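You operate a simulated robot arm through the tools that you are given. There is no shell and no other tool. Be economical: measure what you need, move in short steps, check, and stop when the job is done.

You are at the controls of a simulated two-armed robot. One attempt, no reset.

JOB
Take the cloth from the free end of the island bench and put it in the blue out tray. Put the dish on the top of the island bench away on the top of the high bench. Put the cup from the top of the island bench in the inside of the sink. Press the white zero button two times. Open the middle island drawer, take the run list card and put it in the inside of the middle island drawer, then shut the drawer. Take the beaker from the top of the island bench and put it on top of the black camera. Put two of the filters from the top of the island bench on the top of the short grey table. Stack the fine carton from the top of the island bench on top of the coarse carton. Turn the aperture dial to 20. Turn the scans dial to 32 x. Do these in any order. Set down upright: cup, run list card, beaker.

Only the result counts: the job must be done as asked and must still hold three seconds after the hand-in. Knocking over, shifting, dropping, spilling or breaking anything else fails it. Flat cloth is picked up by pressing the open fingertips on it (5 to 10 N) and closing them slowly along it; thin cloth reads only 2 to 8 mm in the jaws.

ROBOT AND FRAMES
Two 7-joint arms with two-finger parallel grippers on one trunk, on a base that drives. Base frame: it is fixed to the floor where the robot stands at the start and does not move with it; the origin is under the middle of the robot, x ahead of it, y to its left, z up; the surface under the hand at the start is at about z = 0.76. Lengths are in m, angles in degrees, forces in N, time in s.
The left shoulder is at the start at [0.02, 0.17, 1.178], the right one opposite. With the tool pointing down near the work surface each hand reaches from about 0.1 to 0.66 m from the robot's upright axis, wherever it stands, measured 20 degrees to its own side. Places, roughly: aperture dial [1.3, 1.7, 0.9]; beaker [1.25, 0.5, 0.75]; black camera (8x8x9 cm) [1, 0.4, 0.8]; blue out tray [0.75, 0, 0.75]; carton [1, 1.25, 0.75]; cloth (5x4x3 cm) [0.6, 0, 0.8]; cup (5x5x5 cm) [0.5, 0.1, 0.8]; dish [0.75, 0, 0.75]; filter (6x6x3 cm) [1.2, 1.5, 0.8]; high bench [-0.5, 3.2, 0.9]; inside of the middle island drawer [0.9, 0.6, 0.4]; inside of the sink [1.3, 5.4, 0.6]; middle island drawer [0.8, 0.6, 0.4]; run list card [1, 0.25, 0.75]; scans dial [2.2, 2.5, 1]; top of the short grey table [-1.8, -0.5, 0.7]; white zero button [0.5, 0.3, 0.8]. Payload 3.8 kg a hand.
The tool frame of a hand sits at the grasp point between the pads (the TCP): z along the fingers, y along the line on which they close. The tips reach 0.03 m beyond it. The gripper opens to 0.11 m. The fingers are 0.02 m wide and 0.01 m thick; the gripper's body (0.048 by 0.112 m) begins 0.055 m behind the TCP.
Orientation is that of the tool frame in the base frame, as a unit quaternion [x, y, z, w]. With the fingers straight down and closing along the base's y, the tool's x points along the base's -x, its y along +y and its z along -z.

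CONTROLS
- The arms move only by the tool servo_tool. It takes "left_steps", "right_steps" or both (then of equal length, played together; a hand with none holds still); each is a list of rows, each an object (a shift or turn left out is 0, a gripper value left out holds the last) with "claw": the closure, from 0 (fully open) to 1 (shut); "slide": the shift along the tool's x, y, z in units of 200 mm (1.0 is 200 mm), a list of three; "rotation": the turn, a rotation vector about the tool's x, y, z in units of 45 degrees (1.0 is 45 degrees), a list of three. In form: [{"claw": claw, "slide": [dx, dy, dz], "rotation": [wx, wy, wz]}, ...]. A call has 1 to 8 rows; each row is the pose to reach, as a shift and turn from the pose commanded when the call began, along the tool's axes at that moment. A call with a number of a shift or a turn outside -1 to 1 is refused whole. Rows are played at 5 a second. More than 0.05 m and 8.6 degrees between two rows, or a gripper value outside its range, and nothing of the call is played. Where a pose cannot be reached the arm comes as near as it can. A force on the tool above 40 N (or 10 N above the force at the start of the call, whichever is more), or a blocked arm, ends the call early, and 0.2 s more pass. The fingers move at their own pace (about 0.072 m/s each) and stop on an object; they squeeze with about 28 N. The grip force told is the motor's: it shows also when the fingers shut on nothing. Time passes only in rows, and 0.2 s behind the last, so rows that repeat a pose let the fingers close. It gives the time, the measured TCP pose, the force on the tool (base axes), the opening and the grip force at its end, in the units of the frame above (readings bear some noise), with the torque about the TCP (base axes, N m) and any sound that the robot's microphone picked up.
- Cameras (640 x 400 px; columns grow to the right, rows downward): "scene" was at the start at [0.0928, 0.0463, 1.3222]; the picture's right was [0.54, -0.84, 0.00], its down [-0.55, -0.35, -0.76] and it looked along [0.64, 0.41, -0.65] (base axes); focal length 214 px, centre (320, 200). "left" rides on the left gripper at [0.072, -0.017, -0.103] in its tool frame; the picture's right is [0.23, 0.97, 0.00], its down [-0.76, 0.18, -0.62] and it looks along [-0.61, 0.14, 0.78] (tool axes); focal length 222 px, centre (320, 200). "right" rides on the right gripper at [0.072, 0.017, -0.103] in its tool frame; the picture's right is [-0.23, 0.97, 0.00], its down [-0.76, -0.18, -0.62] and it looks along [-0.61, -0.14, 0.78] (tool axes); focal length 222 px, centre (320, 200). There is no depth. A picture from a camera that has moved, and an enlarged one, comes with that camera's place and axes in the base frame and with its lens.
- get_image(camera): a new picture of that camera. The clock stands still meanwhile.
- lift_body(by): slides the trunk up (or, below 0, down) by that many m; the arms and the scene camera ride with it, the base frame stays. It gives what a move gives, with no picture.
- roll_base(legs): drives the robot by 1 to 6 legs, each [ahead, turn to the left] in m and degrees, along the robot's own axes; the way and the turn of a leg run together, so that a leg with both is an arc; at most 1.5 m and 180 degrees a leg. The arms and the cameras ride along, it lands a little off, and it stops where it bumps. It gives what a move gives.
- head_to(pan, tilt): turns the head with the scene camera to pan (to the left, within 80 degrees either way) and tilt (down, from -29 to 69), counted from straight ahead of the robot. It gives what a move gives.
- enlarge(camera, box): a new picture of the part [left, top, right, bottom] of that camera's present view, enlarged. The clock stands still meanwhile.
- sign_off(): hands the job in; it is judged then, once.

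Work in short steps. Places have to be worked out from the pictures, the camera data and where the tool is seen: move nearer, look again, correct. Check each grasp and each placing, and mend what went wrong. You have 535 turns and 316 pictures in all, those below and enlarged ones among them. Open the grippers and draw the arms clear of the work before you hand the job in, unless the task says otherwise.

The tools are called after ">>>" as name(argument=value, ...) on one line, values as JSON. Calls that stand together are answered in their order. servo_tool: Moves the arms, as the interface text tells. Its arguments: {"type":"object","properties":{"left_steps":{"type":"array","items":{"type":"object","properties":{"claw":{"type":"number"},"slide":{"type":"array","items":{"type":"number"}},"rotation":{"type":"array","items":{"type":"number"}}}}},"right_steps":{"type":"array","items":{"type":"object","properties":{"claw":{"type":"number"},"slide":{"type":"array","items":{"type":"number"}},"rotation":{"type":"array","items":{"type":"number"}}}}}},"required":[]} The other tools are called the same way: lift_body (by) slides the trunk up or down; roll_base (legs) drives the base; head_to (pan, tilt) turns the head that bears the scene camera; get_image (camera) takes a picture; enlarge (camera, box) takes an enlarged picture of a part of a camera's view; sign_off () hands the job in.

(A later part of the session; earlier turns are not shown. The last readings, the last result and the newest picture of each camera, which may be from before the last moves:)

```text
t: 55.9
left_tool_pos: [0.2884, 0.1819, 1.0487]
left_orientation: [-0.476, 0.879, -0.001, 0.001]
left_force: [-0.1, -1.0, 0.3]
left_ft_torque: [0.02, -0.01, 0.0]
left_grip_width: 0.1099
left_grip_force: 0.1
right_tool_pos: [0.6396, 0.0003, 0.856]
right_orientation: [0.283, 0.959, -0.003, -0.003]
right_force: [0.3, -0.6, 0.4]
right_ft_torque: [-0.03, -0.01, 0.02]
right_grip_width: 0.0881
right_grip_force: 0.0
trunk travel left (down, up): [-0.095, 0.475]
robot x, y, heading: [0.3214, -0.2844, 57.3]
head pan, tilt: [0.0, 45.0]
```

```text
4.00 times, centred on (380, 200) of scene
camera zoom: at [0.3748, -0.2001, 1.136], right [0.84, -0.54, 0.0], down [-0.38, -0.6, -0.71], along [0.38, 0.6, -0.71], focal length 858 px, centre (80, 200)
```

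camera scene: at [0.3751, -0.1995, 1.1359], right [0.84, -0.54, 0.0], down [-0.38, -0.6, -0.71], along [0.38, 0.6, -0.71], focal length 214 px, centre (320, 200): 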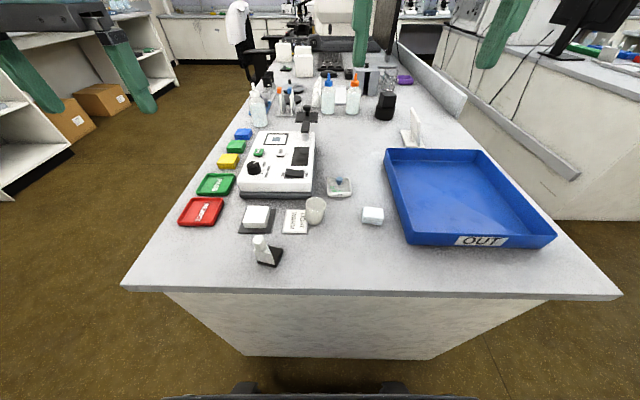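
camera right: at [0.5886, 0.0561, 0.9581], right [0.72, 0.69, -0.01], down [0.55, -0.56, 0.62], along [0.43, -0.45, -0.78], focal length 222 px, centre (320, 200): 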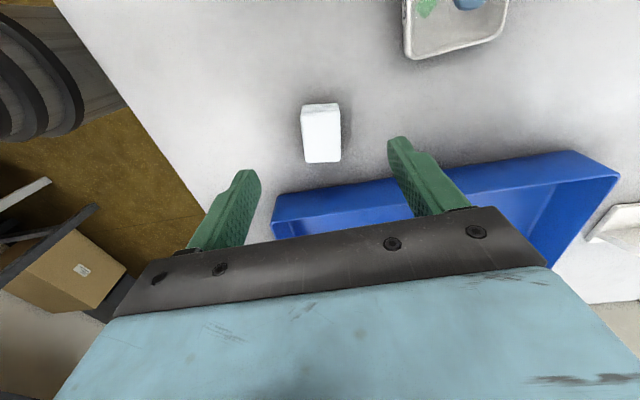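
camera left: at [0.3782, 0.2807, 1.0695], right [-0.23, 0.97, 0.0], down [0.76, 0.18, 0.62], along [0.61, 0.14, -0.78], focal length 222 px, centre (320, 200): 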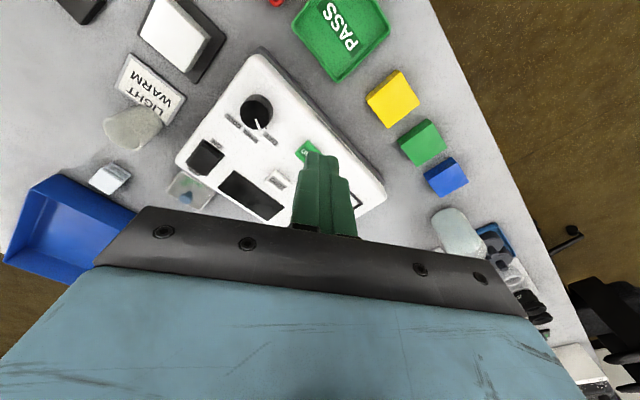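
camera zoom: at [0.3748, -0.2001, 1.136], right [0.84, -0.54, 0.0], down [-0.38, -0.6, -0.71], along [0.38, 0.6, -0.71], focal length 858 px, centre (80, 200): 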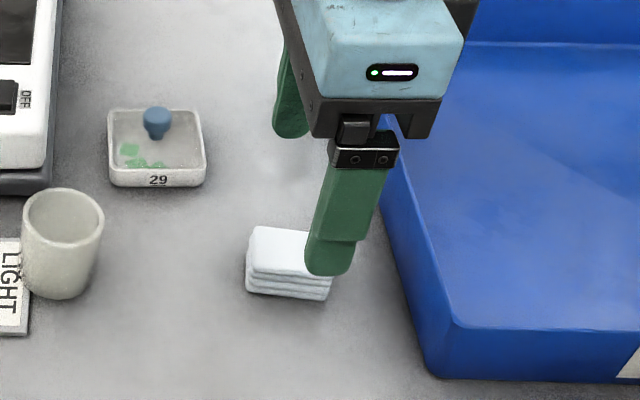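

Aligned. I lower to just above the table and close on the cloth slowly.

>>> servo_tool(right_steps=[{"slide": [0.02, 0.015, 0.15]}, {"slide": [0.02, 0.015, 0.25]}, {"slide": [0.02, 0.015, 0.29], "claw": 0.2}, {"slide": [0.02, 0.015, 0.29], "claw": 0.5}, {"slide": [0.02, 0.015, 0.29], "claw": 0.75}, {"slide": [0.02, 0.015, 0.29], "claw": 1}, {"slide": [0.02, 0.015, 0.29], "claw": 1}, {"slide": [0.02, 0.015, 0.29], "claw": 1}])

>>> enlarge(camera="scene", box=[300, 150, 460, 250])

```text
t: 57.7
left_tool_pos: [0.2886, 0.1798, 1.0475]
left_orientation: [-0.476, 0.879, 0.0, 0.0]
left_force: [-0.2, 0.0, 0.4]
left_ft_torque: [-0.01, -0.01, -0.01]
left_grip_width: 0.11
left_grip_force: 0.1
right_tool_pos: [0.6366, 0.0038, 0.7998]
right_orientation: [0.284, 0.959, -0.004, -0.002]
right_force: [0.3, -1.0, 0.3]
right_ft_torque: [-0.03, -0.01, -0.02]
right_grip_width: 0.0303
right_grip_force: 28.1
trunk travel left (down, up): [-0.095, 0.475]
robot x, y, heading: [0.3201, -0.2893, 57.5]
head pan, tilt: [0.0, 45.0]
```

```text
4.00 times, centred on (380, 200) of scene
camera zoom: at [0.3747, -0.2001, 1.136], right [0.84, -0.54, 0.0], down [-0.38, -0.6, -0.71], along [0.38, 0.6, -0.71], focal length 858 px, centre (80, 200)
```

zoom: 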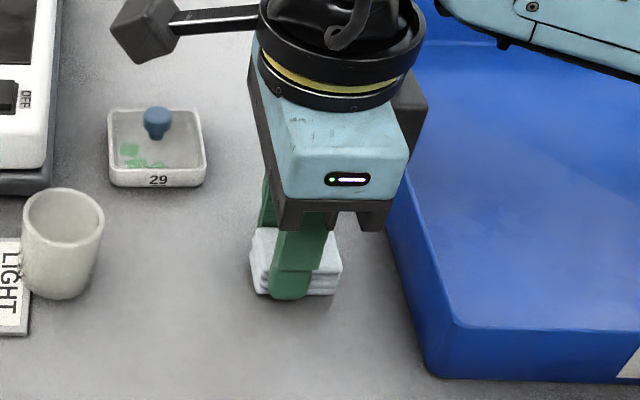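

Held at 30 mm. I lift it and carry it to the right over the tray.

>>> servo_tool(right_steps=[{"slide": [0, 0, -0.2]}, {"slide": [0, 0, -0.4]}, {"slide": [-0.1, 0.05, -0.55]}, {"slide": [-0.3, 0.1, -0.6]}, {"slide": [-0.5, 0.15, -0.6]}, {"slide": [-0.7, 0.2, -0.6]}, {"slide": [-0.85, 0.25, -0.6]}, {"slide": [-0.95, 0.25, -0.6]}])

>>> get_image(camera="scene")

```text
t: 59.5
left_tool_pos: [0.2883, 0.1808, 1.0484]
left_orientation: [-0.476, 0.879, 0.0, 0.0]
left_force: [-0.2, -0.9, -0.5]
left_ft_torque: [0.05, 0.02, -0.06]
left_grip_width: 0.11
left_grip_force: 0.0
right_tool_pos: [0.8251, -0.0597, 0.9159]
right_orientation: [0.284, 0.959, -0.004, -0.001]
right_force: [-0.5, -0.3, 0.0]
right_ft_torque: [0.01, 0.01, -0.01]
right_grip_width: 0.0304
right_grip_force: 27.6
trunk travel left (down, up): [-0.095, 0.475]
robot x, y, heading: [0.3185, -0.2866, 57.3]
head pan, tilt: [0.0, 45.0]
```

```text
286 pictures are left
camera scene: at [0.3748, -0.2003, 1.136], right [0.84, -0.54, 0.0], down [-0.38, -0.6, -0.71], along [0.38, 0.6, -0.71], focal length 214 px, centre (320, 200)
```

scene: 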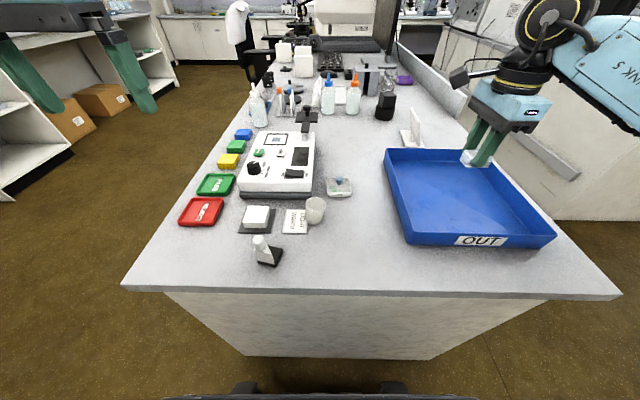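

It is above the tray's interior (fwd 0.464, left −0.304). I lower it and release.

>>> servo_tool(right_steps=[{"slide": [0, 0, 0.2]}, {"slide": [0, 0, 0.4]}, {"slide": [0, 0, 0.5]}, {"slide": [0, 0, 0.54]}, {"slide": [0, 0, 0.54], "claw": 0.5}, {"slide": [0, 0, 0.54], "claw": 0.3}, {"slide": [0, 0, 0.54], "claw": 0.3}])

>>> servo_tool(right_steps=[{"slide": [0, 0, -0.2]}, {"slide": [0, 0, -0.4]}, {"slide": [0, 0, -0.6]}, {"slide": [0, 0, -0.8]}, {"slide": [0, 0, -1], "claw": 0}])

>>> get_image(camera="scene")

```text
t: 61.1
left_tool_pos: [0.2877, 0.1805, 1.0472]
left_orientation: [-0.477, 0.879, 0.0, 0.0]
left_force: [-0.3, 0.2, -0.3]
left_ft_torque: [-0.05, -0.01, 0.0]
left_grip_width: 0.1102
left_grip_force: 0.2
right_tool_pos: [0.8236, -0.0585, 0.808]
right_orientation: [0.283, 0.959, -0.003, -0.003]
right_force: [0.1, -0.5, -0.4]
right_ft_torque: [-0.01, 0.0, -0.01]
right_grip_width: 0.0771
right_grip_force: 0.0
trunk travel left (down, up): [-0.095, 0.475]
robot x, y, heading: [0.3232, -0.2904, 57.3]
head pan, tilt: [0.0, 45.0]
```

```text
t: 62.3
left_tool_pos: [0.2897, 0.1806, 1.0475]
left_orientation: [-0.477, 0.879, 0.0, -0.001]
left_force: [0.3, 0.5, -0.5]
left_ft_torque: [0.0, -0.03, 0.03]
left_grip_width: 0.1102
left_grip_force: 0.0
right_tool_pos: [0.8231, -0.0562, 1.0094]
right_orientation: [0.283, 0.959, -0.004, -0.002]
right_force: [0.5, 0.8, 0.5]
right_ft_torque: [0.01, 0.01, 0.02]
right_grip_width: 0.11
right_grip_force: 0.0
trunk travel left (down, up): [-0.095, 0.475]
robot x, y, heading: [0.3176, -0.2878, 57.2]
head pan, tilt: [0.0, 45.0]
```

```text
285 pictures are left
camera scene: at [0.3743, -0.2002, 1.136], right [0.84, -0.54, 0.0], down [-0.38, -0.6, -0.71], along [0.38, 0.6, -0.71], focal length 214 px, centre (320, 200)
```

scene: 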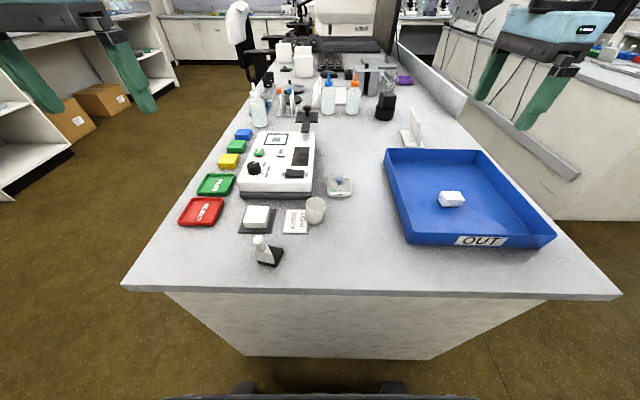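

Cloth is in the tray. Next the dish with the right hand (fore-aft grip): it lies at robot-frame (0.513, −0.049). I move above it.

>>> servo_tool(right_steps=[{"slide": [0.2, 0.05, 0], "claw": 0.15}, {"slide": [0.4, 0.1, 0]}, {"slide": [0.6, 0.15, 0]}, {"slide": [0.8, 0.2, 0]}, {"slide": [1, 0.23, 0]}, {"slide": [1, 0.23, 0]}])

>>> servo_tool(right_steps=[{"slide": [0.2, 0, 0.1]}, {"slide": [0.25, 0, 0.25]}, {"slide": [0.25, 0, 0.35]}])

>>> get_image(camera="right")

>>> enlarge(camera="scene", box=[250, 120, 410, 240])

```text
t: 63.7
left_tool_pos: [0.2875, 0.1805, 1.0481]
left_orientation: [-0.477, 0.879, 0.0, 0.0]
left_force: [-0.2, 0.1, 0.0]
left_ft_torque: [0.01, -0.02, 0.04]
left_grip_width: 0.1101
left_grip_force: 0.1
right_tool_pos: [0.6821, 0.0917, 1.0087]
right_orientation: [0.284, 0.959, -0.004, -0.002]
right_force: [-0.2, -0.5, 0.2]
right_ft_torque: [0.01, 0.02, -0.02]
right_grip_width: 0.0936
right_grip_force: 0.0
trunk travel left (down, up): [-0.095, 0.475]
robot x, y, heading: [0.3167, -0.2858, 57.2]
head pan, tilt: [0.0, 45.0]
```

```text
t: 64.5
left_tool_pos: [0.2891, 0.181, 1.0474]
left_orientation: [-0.476, 0.879, 0.0, 0.0]
left_force: [-0.3, 1.4, -0.5]
left_ft_torque: [-0.03, 0.02, -0.02]
left_grip_width: 0.1098
left_grip_force: 0.0
right_tool_pos: [0.6403, 0.1198, 0.941]
right_orientation: [0.284, 0.959, -0.004, -0.003]
right_force: [0.2, 0.2, 0.4]
right_ft_torque: [0.01, 0.0, -0.02]
right_grip_width: 0.0934
right_grip_force: 0.1
trunk travel left (down, up): [-0.095, 0.475]
robot x, y, heading: [0.3152, -0.2852, 57.4]
head pan, tilt: [0.0, 45.0]
```

```text
284 pictures are left
camera right: at [0.5898, 0.1744, 1.0425], right [0.72, 0.69, -0.01], down [0.55, -0.56, 0.62], along [0.43, -0.45, -0.78], focal length 222 px, centre (320, 200)
```

right: 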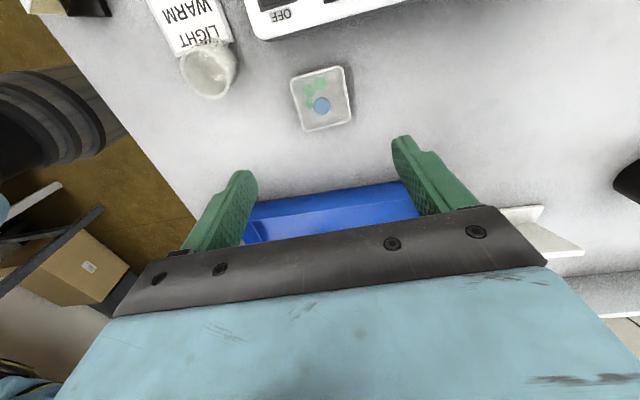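

```text
3.33 times, centred on (330, 180) of scene
camera zoom: at [0.3748, -0.2001, 1.136], right [0.84, -0.54, 0.0], down [-0.38, -0.6, -0.71], along [0.38, 0.6, -0.71], focal length 715 px, centre (287, 267)
```

zoom: 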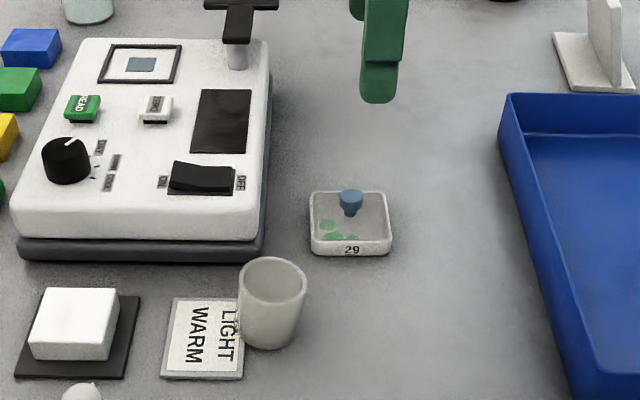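

The dish is 1 cm off; I correct and lower onto it, then close gently.

>>> servo_tool(right_steps=[{"slide": [0.04, 0.015, 0.2]}, {"slide": [0.04, 0.015, 0.4]}, {"slide": [0.04, 0.015, 0.55]}, {"slide": [0.04, 0.015, 0.65]}, {"slide": [0.04, 0.015, 0.71]}])

>>> get_image(camera="right")

>>> enlarge(camera="scene", box=[250, 120, 410, 240])

```text
t: 65.7
left_tool_pos: [0.2892, 0.181, 1.048]
left_orientation: [-0.476, 0.879, 0.0, 0.0]
left_force: [0.1, 0.4, 0.1]
left_ft_torque: [0.03, -0.01, 0.0]
left_grip_width: 0.1104
left_grip_force: 0.1
right_tool_pos: [0.6333, 0.1246, 0.798]
right_orientation: [0.284, 0.959, -0.003, -0.003]
right_force: [0.8, 0.4, 0.2]
right_ft_torque: [-0.03, 0.03, 0.0]
right_grip_width: 0.0936
right_grip_force: 0.1
trunk travel left (down, up): [-0.095, 0.475]
robot x, y, heading: [0.3142, -0.2853, 57.5]
head pan, tilt: [0.0, 45.0]
```

```text
282 pictures are left
camera right: at [0.5823, 0.1801, 0.9005], right [0.72, 0.69, -0.01], down [0.55, -0.56, 0.62], along [0.43, -0.45, -0.78], focal length 222 px, centre (320, 200)
```

right: 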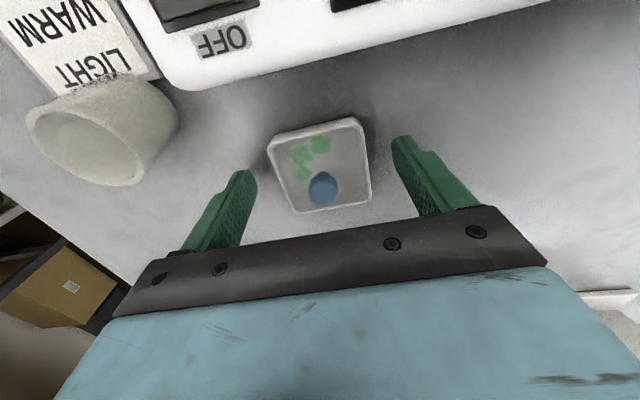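

```text
3.33 times, centred on (330, 180) of scene
camera zoom: at [0.3748, -0.2001, 1.136], right [0.84, -0.54, 0.0], down [-0.38, -0.6, -0.71], along [0.38, 0.6, -0.71], focal length 715 px, centre (287, 267)
```

zoom: 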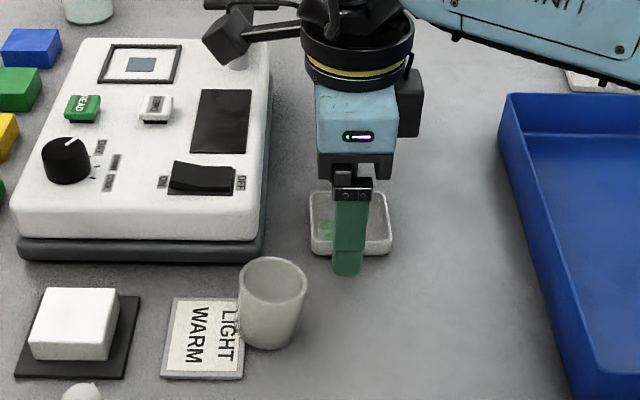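

Centred with fingers astride. I close slowly and check.

>>> servo_tool(right_steps=[{"claw": 0.3}, {"claw": 0.4}, {"claw": 0.5}, {"claw": 0.6}, {"claw": 0.8}, {"claw": 1}])

>>> servo_tool(right_steps=[{"slide": [0, 0, -0.1]}, {"slide": [0, 0, -0.25]}, {"slide": [0, 0, -0.4]}, {"slide": [0, 0, -0.55]}, {"slide": [0, 0, -0.7]}])

>>> get_image(camera="right")

```text
t: 67.1
left_tool_pos: [0.2879, 0.1811, 1.0476]
left_orientation: [-0.476, 0.879, 0.0, -0.001]
left_force: [0.2, 0.7, 0.2]
left_ft_torque: [0.04, 0.01, 0.01]
left_grip_width: 0.1101
left_grip_force: 0.0
right_tool_pos: [0.6325, 0.125, 0.7973]
right_orientation: [0.285, 0.959, -0.004, -0.002]
right_force: [-0.3, -0.8, -0.2]
right_ft_torque: [0.0, 0.01, 0.0]
right_grip_width: 0.0592
right_grip_force: 27.9
trunk travel left (down, up): [-0.095, 0.475]
robot x, y, heading: [0.3205, -0.2896, 57.4]
head pan, tilt: [0.0, 45.0]
```

```text
t: 68.3
left_tool_pos: [0.2876, 0.1816, 1.0473]
left_orientation: [-0.476, 0.88, 0.0, 0.0]
left_force: [-0.5, -0.2, -0.7]
left_ft_torque: [-0.01, 0.0, -0.01]
left_grip_width: 0.11
left_grip_force: 0.0
right_tool_pos: [0.6353, 0.1244, 0.9397]
right_orientation: [0.284, 0.959, -0.004, -0.003]
right_force: [-0.5, -0.6, -1.0]
right_ft_torque: [-0.01, 0.05, 0.02]
right_grip_width: 0.059
right_grip_force: 27.5
trunk travel left (down, up): [-0.095, 0.475]
robot x, y, heading: [0.3138, -0.2878, 57.1]
head pan, tilt: [0.0, 45.0]
```

```text
280 pictures are left
camera right: at [0.5842, 0.18, 1.0414], right [0.72, 0.69, -0.01], down [0.55, -0.56, 0.62], along [0.43, -0.45, -0.78], focal length 222 px, centre (320, 200)
```

right: 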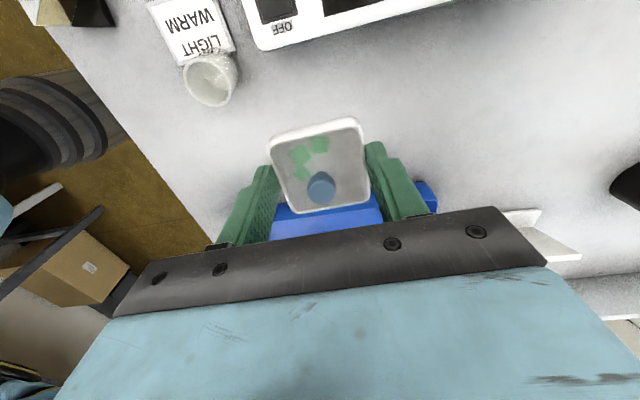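

The dish is held level. I move the right hand aside to the right while the left hand swings towards the cup, turning its yaw.

>>> servo_tool(right_steps=[{"slide": [-0.12, -0.05, 0]}, {"slide": [-0.24, -0.1, 0]}, {"slide": [-0.36, -0.15, 0]}, {"slide": [-0.48, -0.2, 0]}, {"slide": [-0.6, -0.25, -0.05]}, {"slide": [-0.72, -0.3, -0.1]}, {"slide": [-0.84, -0.35, -0.15]}, {"slide": [-0.95, -0.4, -0.2]}])

>>> servo_tool(left_steps=[{"claw": 0.2, "slide": [-0.02, -0.15, 0], "rotation": [0, 0, -0.167]}, {"slide": [-0.06, -0.3, 0], "rotation": [0, 0, -0.333]}, {"slide": [-0.1, -0.45, 0], "rotation": [0, 0, -0.5]}, {"slide": [-0.15, -0.6, 0], "rotation": [0, 0, -0.667]}, {"slide": [-0.2, -0.75, 0], "rotation": [0, 0, -0.833]}, {"slide": [-0.23, -0.9, 0], "rotation": [0, 0, -1]}])

>>> get_image(camera="left")

```text
t: 70.1
left_tool_pos: [0.2874, 0.1811, 1.0493]
left_orientation: [-0.476, 0.879, 0.0, 0.0]
left_force: [-0.1, -0.8, 0.3]
left_ft_torque: [-0.02, -0.01, -0.02]
left_grip_width: 0.1097
left_grip_force: 0.0
right_tool_pos: [0.7511, -0.0474, 0.9779]
right_orientation: [0.284, 0.959, -0.004, -0.004]
right_force: [0.0, 0.0, -0.6]
right_ft_torque: [0.01, 0.03, -0.02]
right_grip_width: 0.0593
right_grip_force: 28.4
trunk travel left (down, up): [-0.095, 0.475]
robot x, y, heading: [0.3209, -0.2864, 57.5]
head pan, tilt: [0.0, 45.0]
```

```text
t: 71.5
left_tool_pos: [0.4002, 0.1249, 1.0656]
left_orientation: [0.777, -0.629, -0.001, -0.001]
left_force: [1.0, 0.0, 0.7]
left_ft_torque: [0.03, 0.02, -0.01]
left_grip_width: 0.088
left_grip_force: 0.0
left hand out of reach, approached as far as the arm can: row 5, 6
right_tool_pos: [0.7504, -0.047, 0.9799]
right_orientation: [0.283, 0.959, -0.003, -0.003]
right_force: [-1.3, -1.0, -0.9]
right_ft_torque: [0.05, 0.0, -0.02]
right_grip_width: 0.0592
right_grip_force: 28.5
trunk travel left (down, up): [-0.095, 0.475]
robot x, y, heading: [0.3175, -0.285, 57.5]
head pan, tilt: [0.0, 45.0]
```

```text
279 pictures are left
camera left: at [0.4332, 0.0568, 1.1693], right [-0.91, -0.42, 0.0], down [-0.33, 0.71, 0.62], along [-0.26, 0.57, -0.78], focal length 222 px, centre (320, 200)
```

left: 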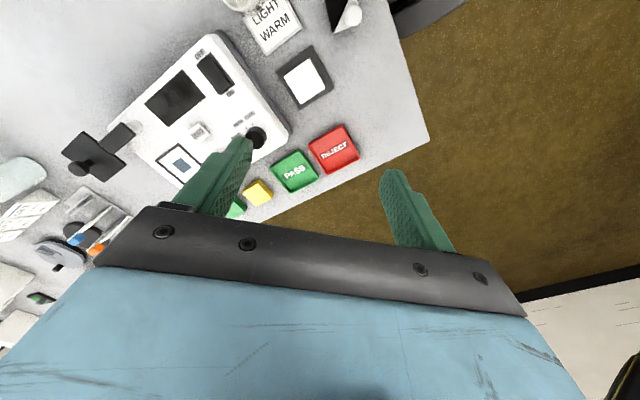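

The left wrist hit its limit with that yaw. I turn it back and go for a lateral grip on the cup, keeping the tips above the flat sign.

>>> servo_tool(left_steps=[{"slide": [0.05, -0.08, 0], "rotation": [0, 0, 0.167]}, {"slide": [0.1, -0.18, 0.05], "rotation": [0, 0, 0.333]}, {"slide": [0.16, -0.28, 0.1], "rotation": [0, 0, 0.5]}, {"slide": [0.22, -0.38, 0.18], "rotation": [0, 0, 0.667]}, {"slide": [0.28, -0.48, 0.26], "rotation": [0, 0, 0.833]}, {"slide": [0.33, -0.56, 0.34], "rotation": [0, 0, 1]}, {"slide": [0.377, -0.632, 0.43], "rotation": [0, 0, 1]}])

>>> get_image(camera="left")

>>> get_image(camera="scene")

```text
t: 73.1
left_tool_pos: [0.4279, 0.102, 0.974]
left_orientation: [-0.476, 0.88, 0.001, 0.001]
left_force: [-0.1, 0.0, 0.8]
left_ft_torque: [-0.01, -0.02, 0.03]
left_grip_width: 0.0878
left_grip_force: 0.0
left hand out of reach, approached as far as the arm can: row 1, 2, 3, 4, 5, 6, 7
right_tool_pos: [0.7496, -0.0478, 0.9803]
right_orientation: [0.285, 0.959, -0.003, -0.002]
right_force: [0.0, -1.1, -1.4]
right_ft_torque: [-0.02, -0.01, -0.02]
right_grip_width: 0.0587
right_grip_force: 28.0
trunk travel left (down, up): [-0.095, 0.475]
robot x, y, heading: [0.3176, -0.2883, 57.5]
head pan, tilt: [0.0, 45.0]
```

```text
278 pictures are left
camera left: at [0.4049, 0.0318, 1.0783], right [-0.94, 0.34, 0.0], down [0.27, 0.73, 0.62], along [0.22, 0.59, -0.78], focal length 222 px, centre (320, 200)
```

left: 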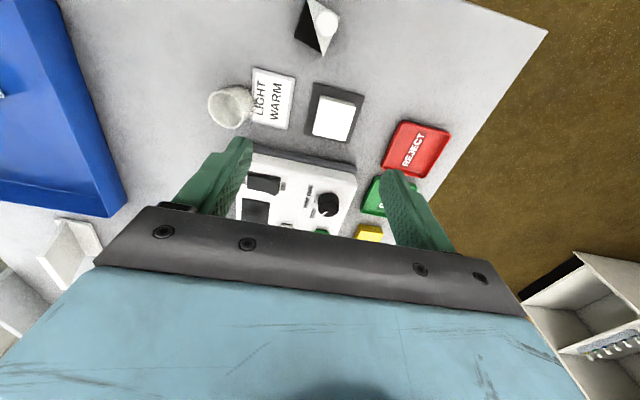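

```text
277 pictures are left
camera scene: at [0.3742, -0.2014, 1.1362], right [0.84, -0.54, 0.0], down [-0.38, -0.59, -0.71], along [0.38, 0.6, -0.71], focal length 214 px, centre (320, 200)
```

scene: 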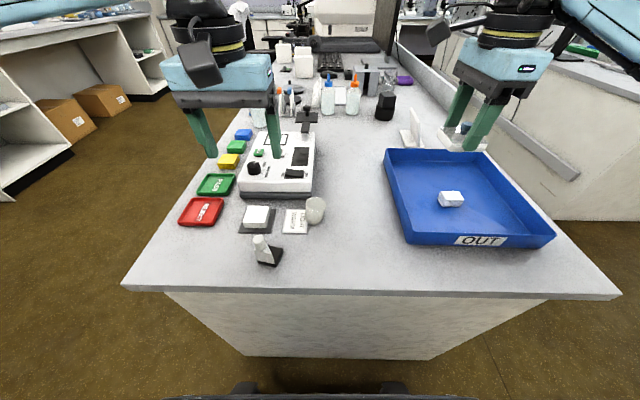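

The left arm can't cross to the centre line. I back up 0.12 m and turn 18° right so the cup lies on its own side.

>>> roll_base(legs=[[-0.12, 0], [0, -18]])

>>> get_image(camera="scene")

>>> get_image(camera="left")

```text
t: 75.3
left_tool_pos: [0.4796, -0.0509, 0.9735]
left_orientation: [-0.335, 0.942, 0.0, 0.0]
left_force: [-0.3, -0.3, -0.4]
left_ft_torque: [0.0, 0.02, 0.04]
left_grip_width: 0.0881
left_grip_force: 0.1
right_tool_pos: [0.7396, -0.2912, 0.9784]
right_orientation: [0.429, 0.904, -0.003, -0.004]
right_force: [0.7, -0.5, 0.0]
right_ft_torque: [0.01, 0.0, -0.01]
right_grip_width: 0.0592
right_grip_force: 27.6
trunk travel left (down, up): [-0.095, 0.475]
robot x, y, heading: [0.2554, -0.3883, 39.5]
head pan, tilt: [0.0, 45.0]
```

```text
276 pictures are left
camera scene: at [0.3341, -0.3225, 1.136], right [0.64, -0.77, 0.0], down [-0.54, -0.45, -0.71], along [0.54, 0.45, -0.71], focal length 214 px, centre (320, 200)
```

scene: 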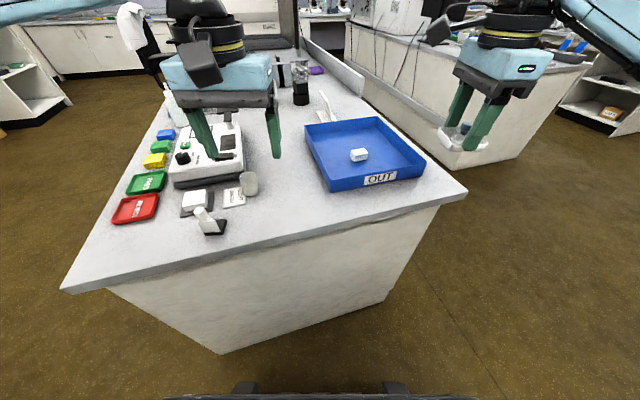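

```text
275 pictures are left
camera left: at [0.4348, -0.1096, 1.078], right [-0.79, 0.61, 0.0], down [0.48, 0.62, 0.62], along [0.38, 0.49, -0.78], focal length 222 px, centre (320, 200)
```

left: 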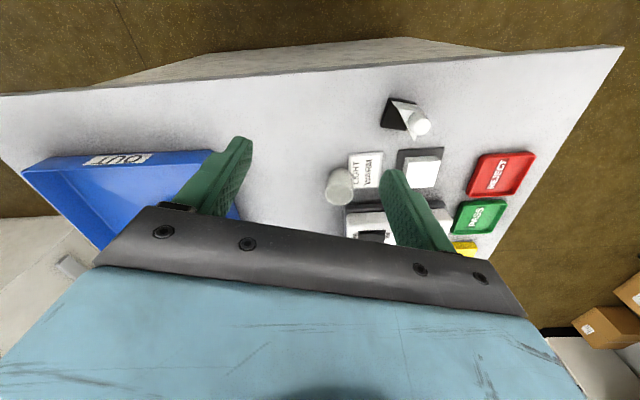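

Cup estimated at (0.537, 0.075). I move the left hand above it, tips at about 0.87.

>>> servo_tool(left_steps=[{"slide": [-0.15, 0.07, 0]}, {"slide": [-0.3, 0.15, 0]}, {"slide": [-0.45, 0.22, 0]}, {"slide": [-0.62, 0.305, 0.05]}, {"slide": [-0.62, 0.305, 0.25]}, {"slide": [-0.62, 0.305, 0.35]}])

>>> get_image(camera="left")

>>> enlarge(camera="scene", box=[170, 120, 330, 240])

```text
t: 76.7
left_tool_pos: [0.5217, 0.0729, 0.9034]
left_orientation: [-0.335, 0.942, -0.001, 0.001]
left_force: [0.4, -0.1, 0.1]
left_ft_torque: [0.0, -0.02, 0.01]
left_grip_width: 0.0882
left_grip_force: 0.1
left hand out of reach, approached as far as the arm can: row 3, 4, 5, 6
right_tool_pos: [0.7392, -0.2906, 0.9782]
right_orientation: [0.429, 0.903, -0.004, -0.004]
right_force: [-0.2, -0.1, -0.9]
right_ft_torque: [0.0, -0.03, 0.02]
right_grip_width: 0.0592
right_grip_force: 28.3
trunk travel left (down, up): [-0.095, 0.475]
robot x, y, heading: [0.2552, -0.3912, 39.4]
head pan, tilt: [0.0, 45.0]
```

```text
274 pictures are left
camera left: at [0.4775, 0.0145, 1.007], right [-0.79, 0.61, 0.0], down [0.48, 0.62, 0.62], along [0.38, 0.49, -0.78], focal length 222 px, centre (320, 200)
```

left: 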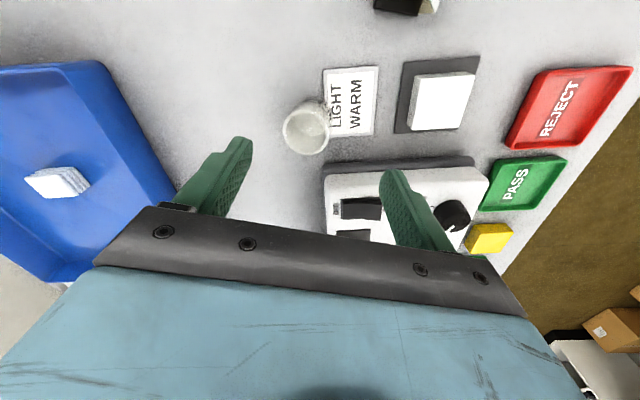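

```text
3.33 times, centred on (250, 180) of scene
camera zoom: at [0.334, -0.3221, 1.136], right [0.64, -0.77, 0.0], down [-0.54, -0.45, -0.71], along [0.54, 0.45, -0.71], focal length 715 px, centre (553, 267)
```

zoom: 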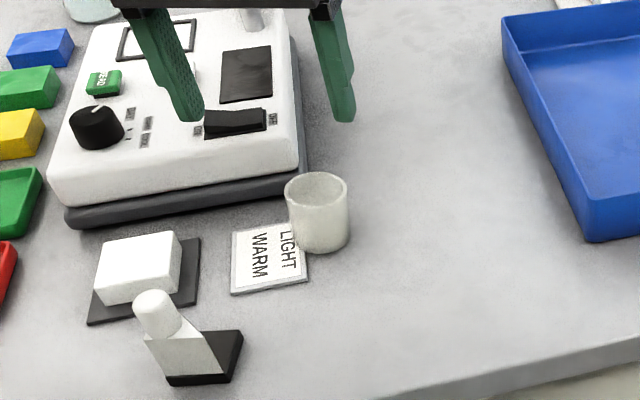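

The cup's rim resolves to (0.536, 0.064), about 16 mm to the right of the hand. I correct and descend partway.

>>> servo_tool(left_steps=[{"slide": [-0.02, -0.08, 0]}, {"slide": [-0.02, -0.08, 0.15]}, {"slide": [-0.02, -0.08, 0.25]}])

>>> get_image(camera="left")

>>> enlarge(camera="scene", box=[170, 120, 330, 240])

```text
t: 77.5
left_tool_pos: [0.5168, 0.0673, 0.858]
left_orientation: [-0.335, 0.942, -0.001, 0.001]
left_force: [-0.1, 0.3, -0.4]
left_ft_torque: [0.02, 0.0, -0.01]
left_grip_width: 0.0879
left_grip_force: 0.0
left hand out of reach, approached as far as the arm can: row 1, 2, 3
right_tool_pos: [0.7383, -0.2916, 0.9784]
right_orientation: [0.428, 0.904, -0.002, -0.003]
right_force: [0.7, -1.0, -1.4]
right_ft_torque: [0.02, 0.03, 0.0]
right_grip_width: 0.0592
right_grip_force: 27.8
trunk travel left (down, up): [-0.095, 0.475]
robot x, y, heading: [0.2557, -0.3871, 39.4]
head pan, tilt: [0.0, 45.0]
```

```text
272 pictures are left
camera left: at [0.4721, 0.0085, 0.9617], right [-0.79, 0.61, 0.0], down [0.48, 0.62, 0.62], along [0.38, 0.49, -0.78], focal length 222 px, centre (320, 200)
```

left: 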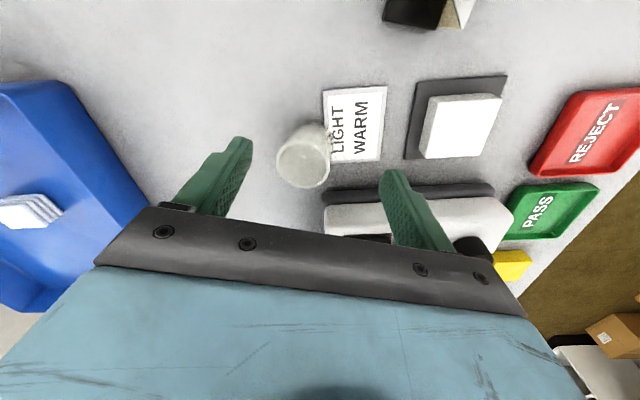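

```text
3.33 times, centred on (250, 180) of scene
camera zoom: at [0.334, -0.3221, 1.136], right [0.64, -0.77, 0.0], down [-0.54, -0.45, -0.71], along [0.54, 0.45, -0.71], focal length 715 px, centre (553, 267)
```

zoom: 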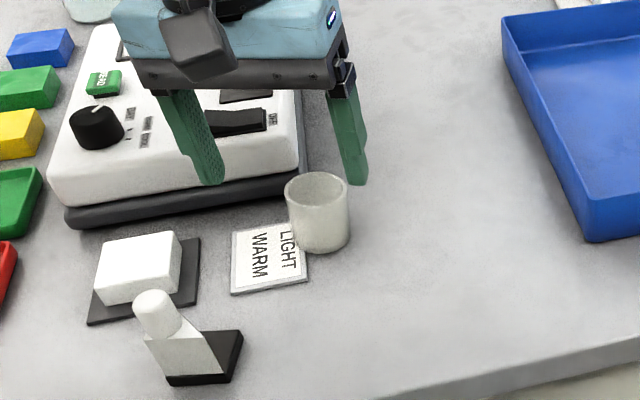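

The reach ends ~1.5 cm short. I lift the hand and roll the base 0.05 m ahead.

>>> servo_tool(left_steps=[{"slide": [0.05, 0, -0.2]}, {"slide": [0.1, 0, -0.4]}])

>>> roll_base(legs=[[0.05, 0]])

>>> get_image(camera="left")

```text
t: 78.1
left_tool_pos: [0.5031, 0.0539, 0.9384]
left_orientation: [-0.334, 0.942, -0.001, -0.001]
left_force: [-0.4, 0.7, -0.2]
left_ft_torque: [0.03, 0.02, 0.01]
left_grip_width: 0.0879
left_grip_force: 0.1
right_tool_pos: [0.7391, -0.2914, 0.9785]
right_orientation: [0.429, 0.903, -0.003, -0.004]
right_force: [-0.5, 0.2, -0.7]
right_ft_torque: [0.01, 0.02, -0.01]
right_grip_width: 0.0591
right_grip_force: 28.0
trunk travel left (down, up): [-0.095, 0.475]
robot x, y, heading: [0.2541, -0.3862, 39.5]
head pan, tilt: [0.0, 45.0]
```

```text
t: 79.1
left_tool_pos: [0.5414, 0.0856, 0.9378]
left_orientation: [-0.334, 0.943, 0.0, 0.0]
left_force: [0.5, -0.1, -0.5]
left_ft_torque: [0.01, 0.0, -0.01]
left_grip_width: 0.0879
left_grip_force: 0.1
right_tool_pos: [0.778, -0.2593, 0.9776]
right_orientation: [0.429, 0.903, -0.003, -0.003]
right_force: [0.3, -0.5, -0.2]
right_ft_torque: [-0.03, -0.01, 0.02]
right_grip_width: 0.0593
right_grip_force: 27.7
trunk travel left (down, up): [-0.095, 0.475]
robot x, y, heading: [0.2896, -0.3539, 39.6]
head pan, tilt: [0.0, 45.0]
```

```text
270 pictures are left
camera left: at [0.4964, 0.0274, 1.0418], right [-0.79, 0.61, 0.0], down [0.48, 0.62, 0.62], along [0.38, 0.49, -0.78], focal length 222 px, centre (320, 200)
```

left: 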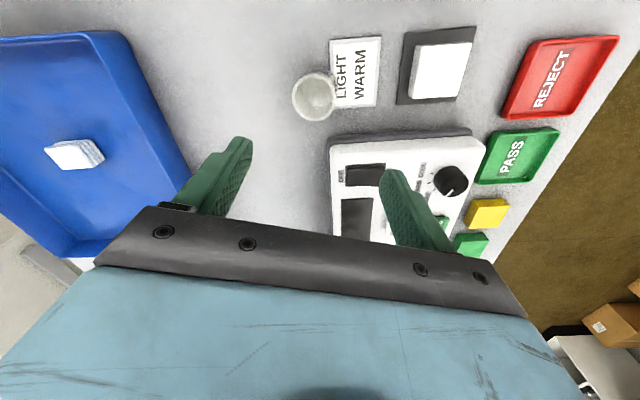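

Cup centre at (0.535, 0.067). I correct and descend to grip height with tips above the sign.

>>> servo_tool(left_steps=[{"slide": [0.08, -0.05, 0]}, {"slide": [0.08, -0.05, 0.2]}, {"slide": [0.08, -0.05, 0.38]}, {"slide": [0.08, -0.05, 0.5]}])

>>> get_image(camera="left")

>>> enlarge(camera="scene", box=[170, 140, 330, 260])

```text
t: 80.1
left_tool_pos: [0.534, 0.0654, 0.8383]
left_orientation: [-0.335, 0.942, -0.001, 0.0]
left_force: [-0.2, 0.0, -1.0]
left_ft_torque: [0.01, -0.02, -0.02]
left_grip_width: 0.0876
left_grip_force: 0.0
right_tool_pos: [0.7774, -0.26, 0.978]
right_orientation: [0.429, 0.903, -0.004, -0.004]
right_force: [-0.3, 0.1, -0.3]
right_ft_torque: [0.01, 0.01, -0.01]
right_grip_width: 0.0591
right_grip_force: 27.7
trunk travel left (down, up): [-0.095, 0.475]
robot x, y, heading: [0.2917, -0.3594, 39.8]
head pan, tilt: [0.0, 45.0]
```

```text
269 pictures are left
camera left: at [0.4897, 0.0076, 0.9428], right [-0.79, 0.61, 0.0], down [0.48, 0.62, 0.62], along [0.38, 0.49, -0.78], focal length 222 px, centre (320, 200)
```

left: 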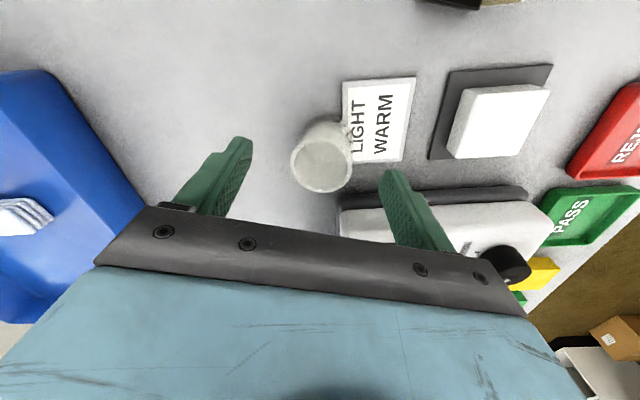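

```text
3.33 times, centred on (250, 200) of scene
camera zoom: at [0.3718, -0.2908, 1.1359], right [0.64, -0.77, 0.0], down [-0.55, -0.45, -0.71], along [0.54, 0.45, -0.71], focal length 715 px, centre (553, 200)
```

zoom: 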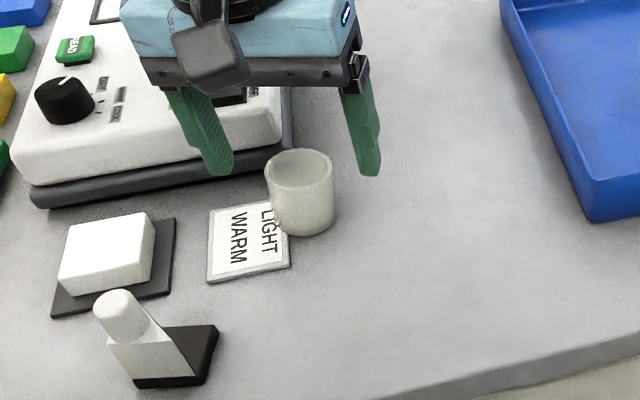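

Centred on the rim. I lower the last 3 cm and close.

>>> servo_tool(left_steps=[{"slide": [0, 0, 0.1]}, {"slide": [0, 0, 0.165]}, {"slide": [0, 0, 0.165], "claw": 0.4}, {"slide": [0, 0, 0.165], "claw": 0.5}, {"slide": [0, 0, 0.165], "claw": 0.7}, {"slide": [0, 0, 0.165], "claw": 1}, {"slide": [0, 0, 0.165], "claw": 1}])

>>> enlarge(camera="scene", box=[170, 140, 330, 260])

```text
t: 81.7
left_tool_pos: [0.5361, 0.0667, 0.806]
left_orientation: [-0.333, 0.943, -0.001, 0.0]
left_force: [3.8, -1.4, 0.5]
left_ft_torque: [-0.06, -0.11, -0.04]
left_grip_width: 0.0421
left_grip_force: 28.4
right_tool_pos: [0.777, -0.261, 0.9792]
right_orientation: [0.429, 0.903, -0.002, -0.004]
right_force: [0.5, -0.4, -1.1]
right_ft_torque: [0.01, -0.03, -0.02]
right_grip_width: 0.0587
right_grip_force: 28.5
trunk travel left (down, up): [-0.095, 0.475]
robot x, y, heading: [0.2932, -0.3536, 39.6]
head pan, tilt: [0.0, 45.0]
```

```text
3.33 times, centred on (250, 200) of scene
camera zoom: at [0.372, -0.2911, 1.136], right [0.64, -0.77, 0.0], down [-0.55, -0.45, -0.71], along [0.54, 0.45, -0.71], focal length 715 px, centre (553, 200)
```

zoom: 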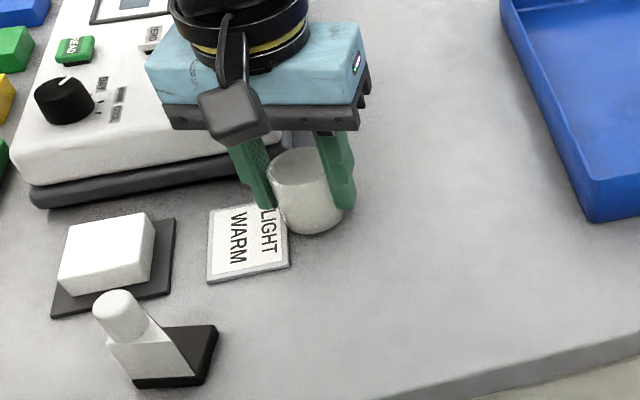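

Gripped at 42 mm. I lift a little and check that it hangs straight.

>>> servo_tool(left_steps=[{"slide": [0, 0, -0.05]}, {"slide": [0, 0, -0.15]}, {"slide": [0, 0, -0.3]}, {"slide": [0, 0, -0.45]}])

>>> get_image(camera="left")

>>> enlarge(camera="scene", box=[170, 120, 330, 240])

```text
t: 82.7
left_tool_pos: [0.5344, 0.0662, 0.8945]
left_orientation: [-0.334, 0.942, -0.001, 0.0]
left_force: [-0.1, 0.9, 0.8]
left_ft_torque: [0.04, 0.03, -0.05]
left_grip_width: 0.0421
left_grip_force: 27.7
right_tool_pos: [0.7771, -0.2601, 0.9789]
right_orientation: [0.429, 0.903, -0.002, -0.003]
right_force: [-0.5, 0.8, -1.0]
right_ft_torque: [0.02, 0.0, -0.01]
right_grip_width: 0.0592
right_grip_force: 28.1
trunk travel left (down, up): [-0.095, 0.475]
robot x, y, heading: [0.2938, -0.3578, 39.5]
head pan, tilt: [0.0, 45.0]
```

```text
266 pictures are left
camera left: at [0.4907, 0.0089, 0.999], right [-0.79, 0.61, 0.0], down [0.48, 0.62, 0.62], along [0.38, 0.49, -0.78], focal length 222 px, centre (320, 200)
```

left: 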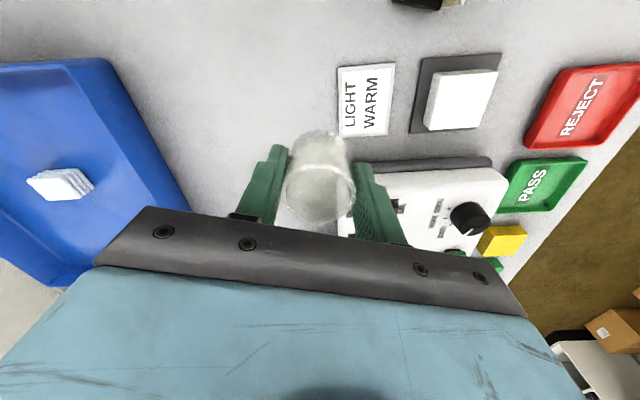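

```text
3.33 times, centred on (250, 180) of scene
camera zoom: at [0.3717, -0.2911, 1.136], right [0.64, -0.77, 0.0], down [-0.54, -0.45, -0.71], along [0.55, 0.45, -0.71], focal length 715 px, centre (553, 267)
```

zoom: 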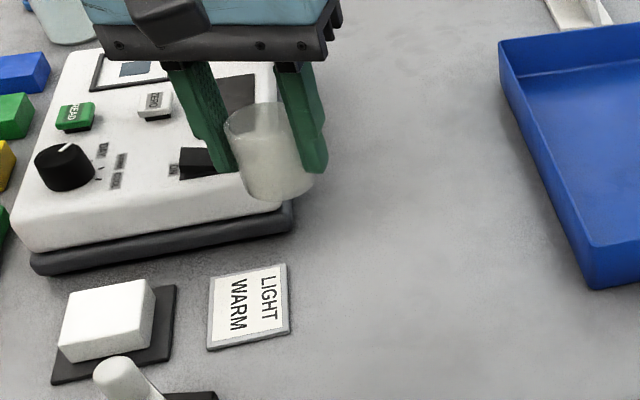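

The cup hangs upright. I raise the trunk 0.2 m for carrying, back off from the island and turn towards the left aisle.

>>> lift_body(by=0.2)

>>> roll_base(legs=[[-0.2, 0], [0, 108]])

>>> head_to(pan=0, tilt=25)

>>> get_image(camera="scene")

```text
t: 84.8
left_tool_pos: [0.5348, 0.0678, 1.0928]
left_orientation: [-0.333, 0.943, 0.0, 0.001]
left_force: [-0.3, 0.3, -0.2]
left_ft_torque: [-0.04, 0.01, 0.01]
left_grip_width: 0.0422
left_grip_force: 28.1
right_tool_pos: [0.7767, -0.2598, 1.1784]
right_orientation: [0.429, 0.903, -0.003, -0.004]
right_force: [-0.1, 0.8, -0.2]
right_ft_torque: [0.01, 0.01, -0.04]
right_grip_width: 0.0591
right_grip_force: 28.2
trunk travel left (down, up): [-0.295, 0.275]
robot x, y, heading: [0.2931, -0.3574, 40.0]
head pan, tilt: [0.0, 45.0]
```

```text
t: 91.0
left_tool_pos: [-0.3416, -0.3822, 1.094]
left_orientation: [0.958, -0.286, 0.001, -0.001]
left_force: [0.3, -0.4, -0.2]
left_ft_torque: [0.02, -0.01, 0.03]
left_grip_width: 0.0419
left_grip_force: 28.2
right_tool_pos: [-0.1043, -0.0519, 1.1786]
right_orientation: [-0.476, 0.88, -0.005, 0.002]
right_force: [0.3, 0.2, -1.8]
right_ft_torque: [-0.01, 0.0, -0.03]
right_grip_width: 0.0592
right_grip_force: 28.0
trunk travel left (down, up): [-0.295, 0.275]
robot x, y, heading: [0.1357, -0.4871, 147.3]
head pan, tilt: [0.0, 45.0]
```

```text
t: 91.8
left_tool_pos: [-0.3416, -0.3812, 1.0966]
left_orientation: [0.958, -0.286, 0.001, -0.001]
left_force: [0.1, 0.2, 0.0]
left_ft_torque: [-0.01, 0.0, 0.01]
left_grip_width: 0.0419
left_grip_force: 27.6
right_tool_pos: [-0.1028, -0.0523, 1.1796]
right_orientation: [-0.476, 0.88, -0.005, 0.001]
right_force: [-0.3, 0.1, -0.6]
right_ft_torque: [0.01, 0.0, 0.01]
right_grip_width: 0.0591
right_grip_force: 28.3
trunk travel left (down, up): [-0.295, 0.275]
robot x, y, heading: [0.1368, -0.4857, 147.5]
head pan, tilt: [0.0, 25.0]
```

```text
264 pictures are left
camera scene: at [0.0412, -0.4242, 1.3665], right [0.54, 0.84, 0.0], down [0.36, -0.23, -0.91], along [-0.76, 0.49, -0.42], focal length 214 px, centre (320, 200)
```

scene: 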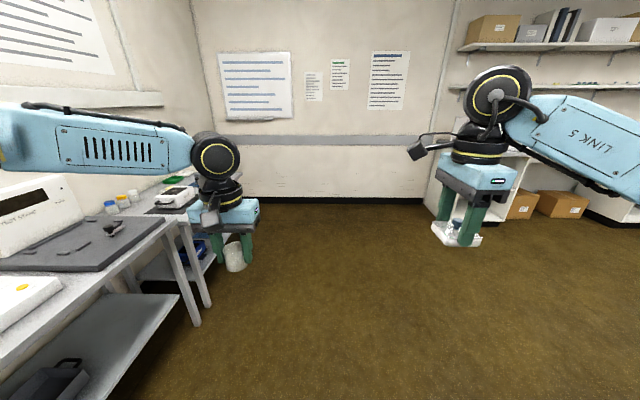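

The way ahead is free. I drive out into the left aisle and turn to look along it at the high bench.

>>> roll_base(legs=[[0.7, 0], [0, -40], [1.1, 0]])

>>> get_image(camera="scene")

```text
t: 102.7
left_tool_pos: [-1.0704, 1.3221, 1.0951]
left_orientation: [0.802, -0.597, 0.001, -0.001]
left_force: [0.2, -0.4, -1.0]
left_ft_torque: [0.02, 0.04, 0.01]
left_grip_width: 0.042
left_grip_force: 28.3
right_tool_pos: [-0.6751, 1.4195, 1.1785]
right_orientation: [-0.146, 0.989, -0.004, -0.001]
right_force: [0.1, -0.9, -0.8]
right_ft_torque: [-0.01, -0.01, 0.0]
right_grip_width: 0.0589
right_grip_force: 28.2
trunk travel left (down, up): [-0.295, 0.275]
robot x, y, heading: [-0.7696, 0.9374, 107.3]
head pan, tilt: [0.0, 25.0]
```

```text
263 pictures are left
camera scene: at [-0.8043, 1.0438, 1.3665], right [0.96, 0.29, 0.0], down [0.12, -0.4, -0.91], along [-0.27, 0.87, -0.42], focal length 214 px, centre (320, 200)
```

scene: 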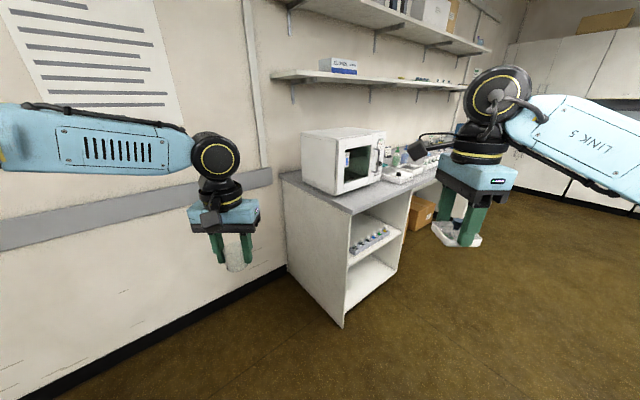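

The bench with the microwave runs parallel to the island; the high-bench spot is ~1.3 m along it. I drive along at a distance and turn to face it.

>>> roll_base(legs=[[0, -55], [1.5, 0], [0, 80]])

>>> get_image(camera="scene")

```text
t: 116.0
left_tool_pos: [-0.3155, 2.3375, 1.0948]
left_orientation: [0.918, -0.397, 0.0, -0.001]
left_force: [0.5, -0.5, 0.0]
left_ft_torque: [-0.01, 0.01, -0.01]
left_grip_width: 0.042
left_grip_force: 28.1
right_tool_pos: [-0.0067, 2.6033, 1.1776]
right_orientation: [-0.369, 0.929, -0.004, 0.001]
right_force: [0.0, 0.5, 0.1]
right_ft_torque: [0.01, 0.0, -0.02]
right_grip_width: 0.059
right_grip_force: 27.9
trunk travel left (down, up): [-0.295, 0.275]
robot x, y, heading: [0.1216, 2.1252, 133.7]
head pan, tilt: [0.0, 25.0]
```

```text
262 pictures are left
camera scene: at [0.0469, 2.2075, 1.3665], right [0.72, 0.69, 0.0], down [0.29, -0.31, -0.91], along [-0.63, 0.65, -0.42], focal length 214 px, centre (320, 200)
```

scene: 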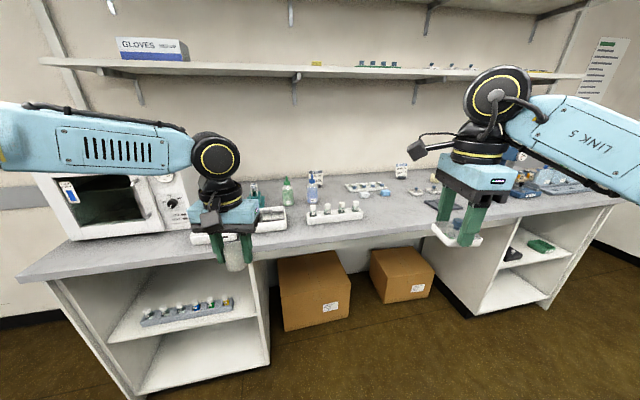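

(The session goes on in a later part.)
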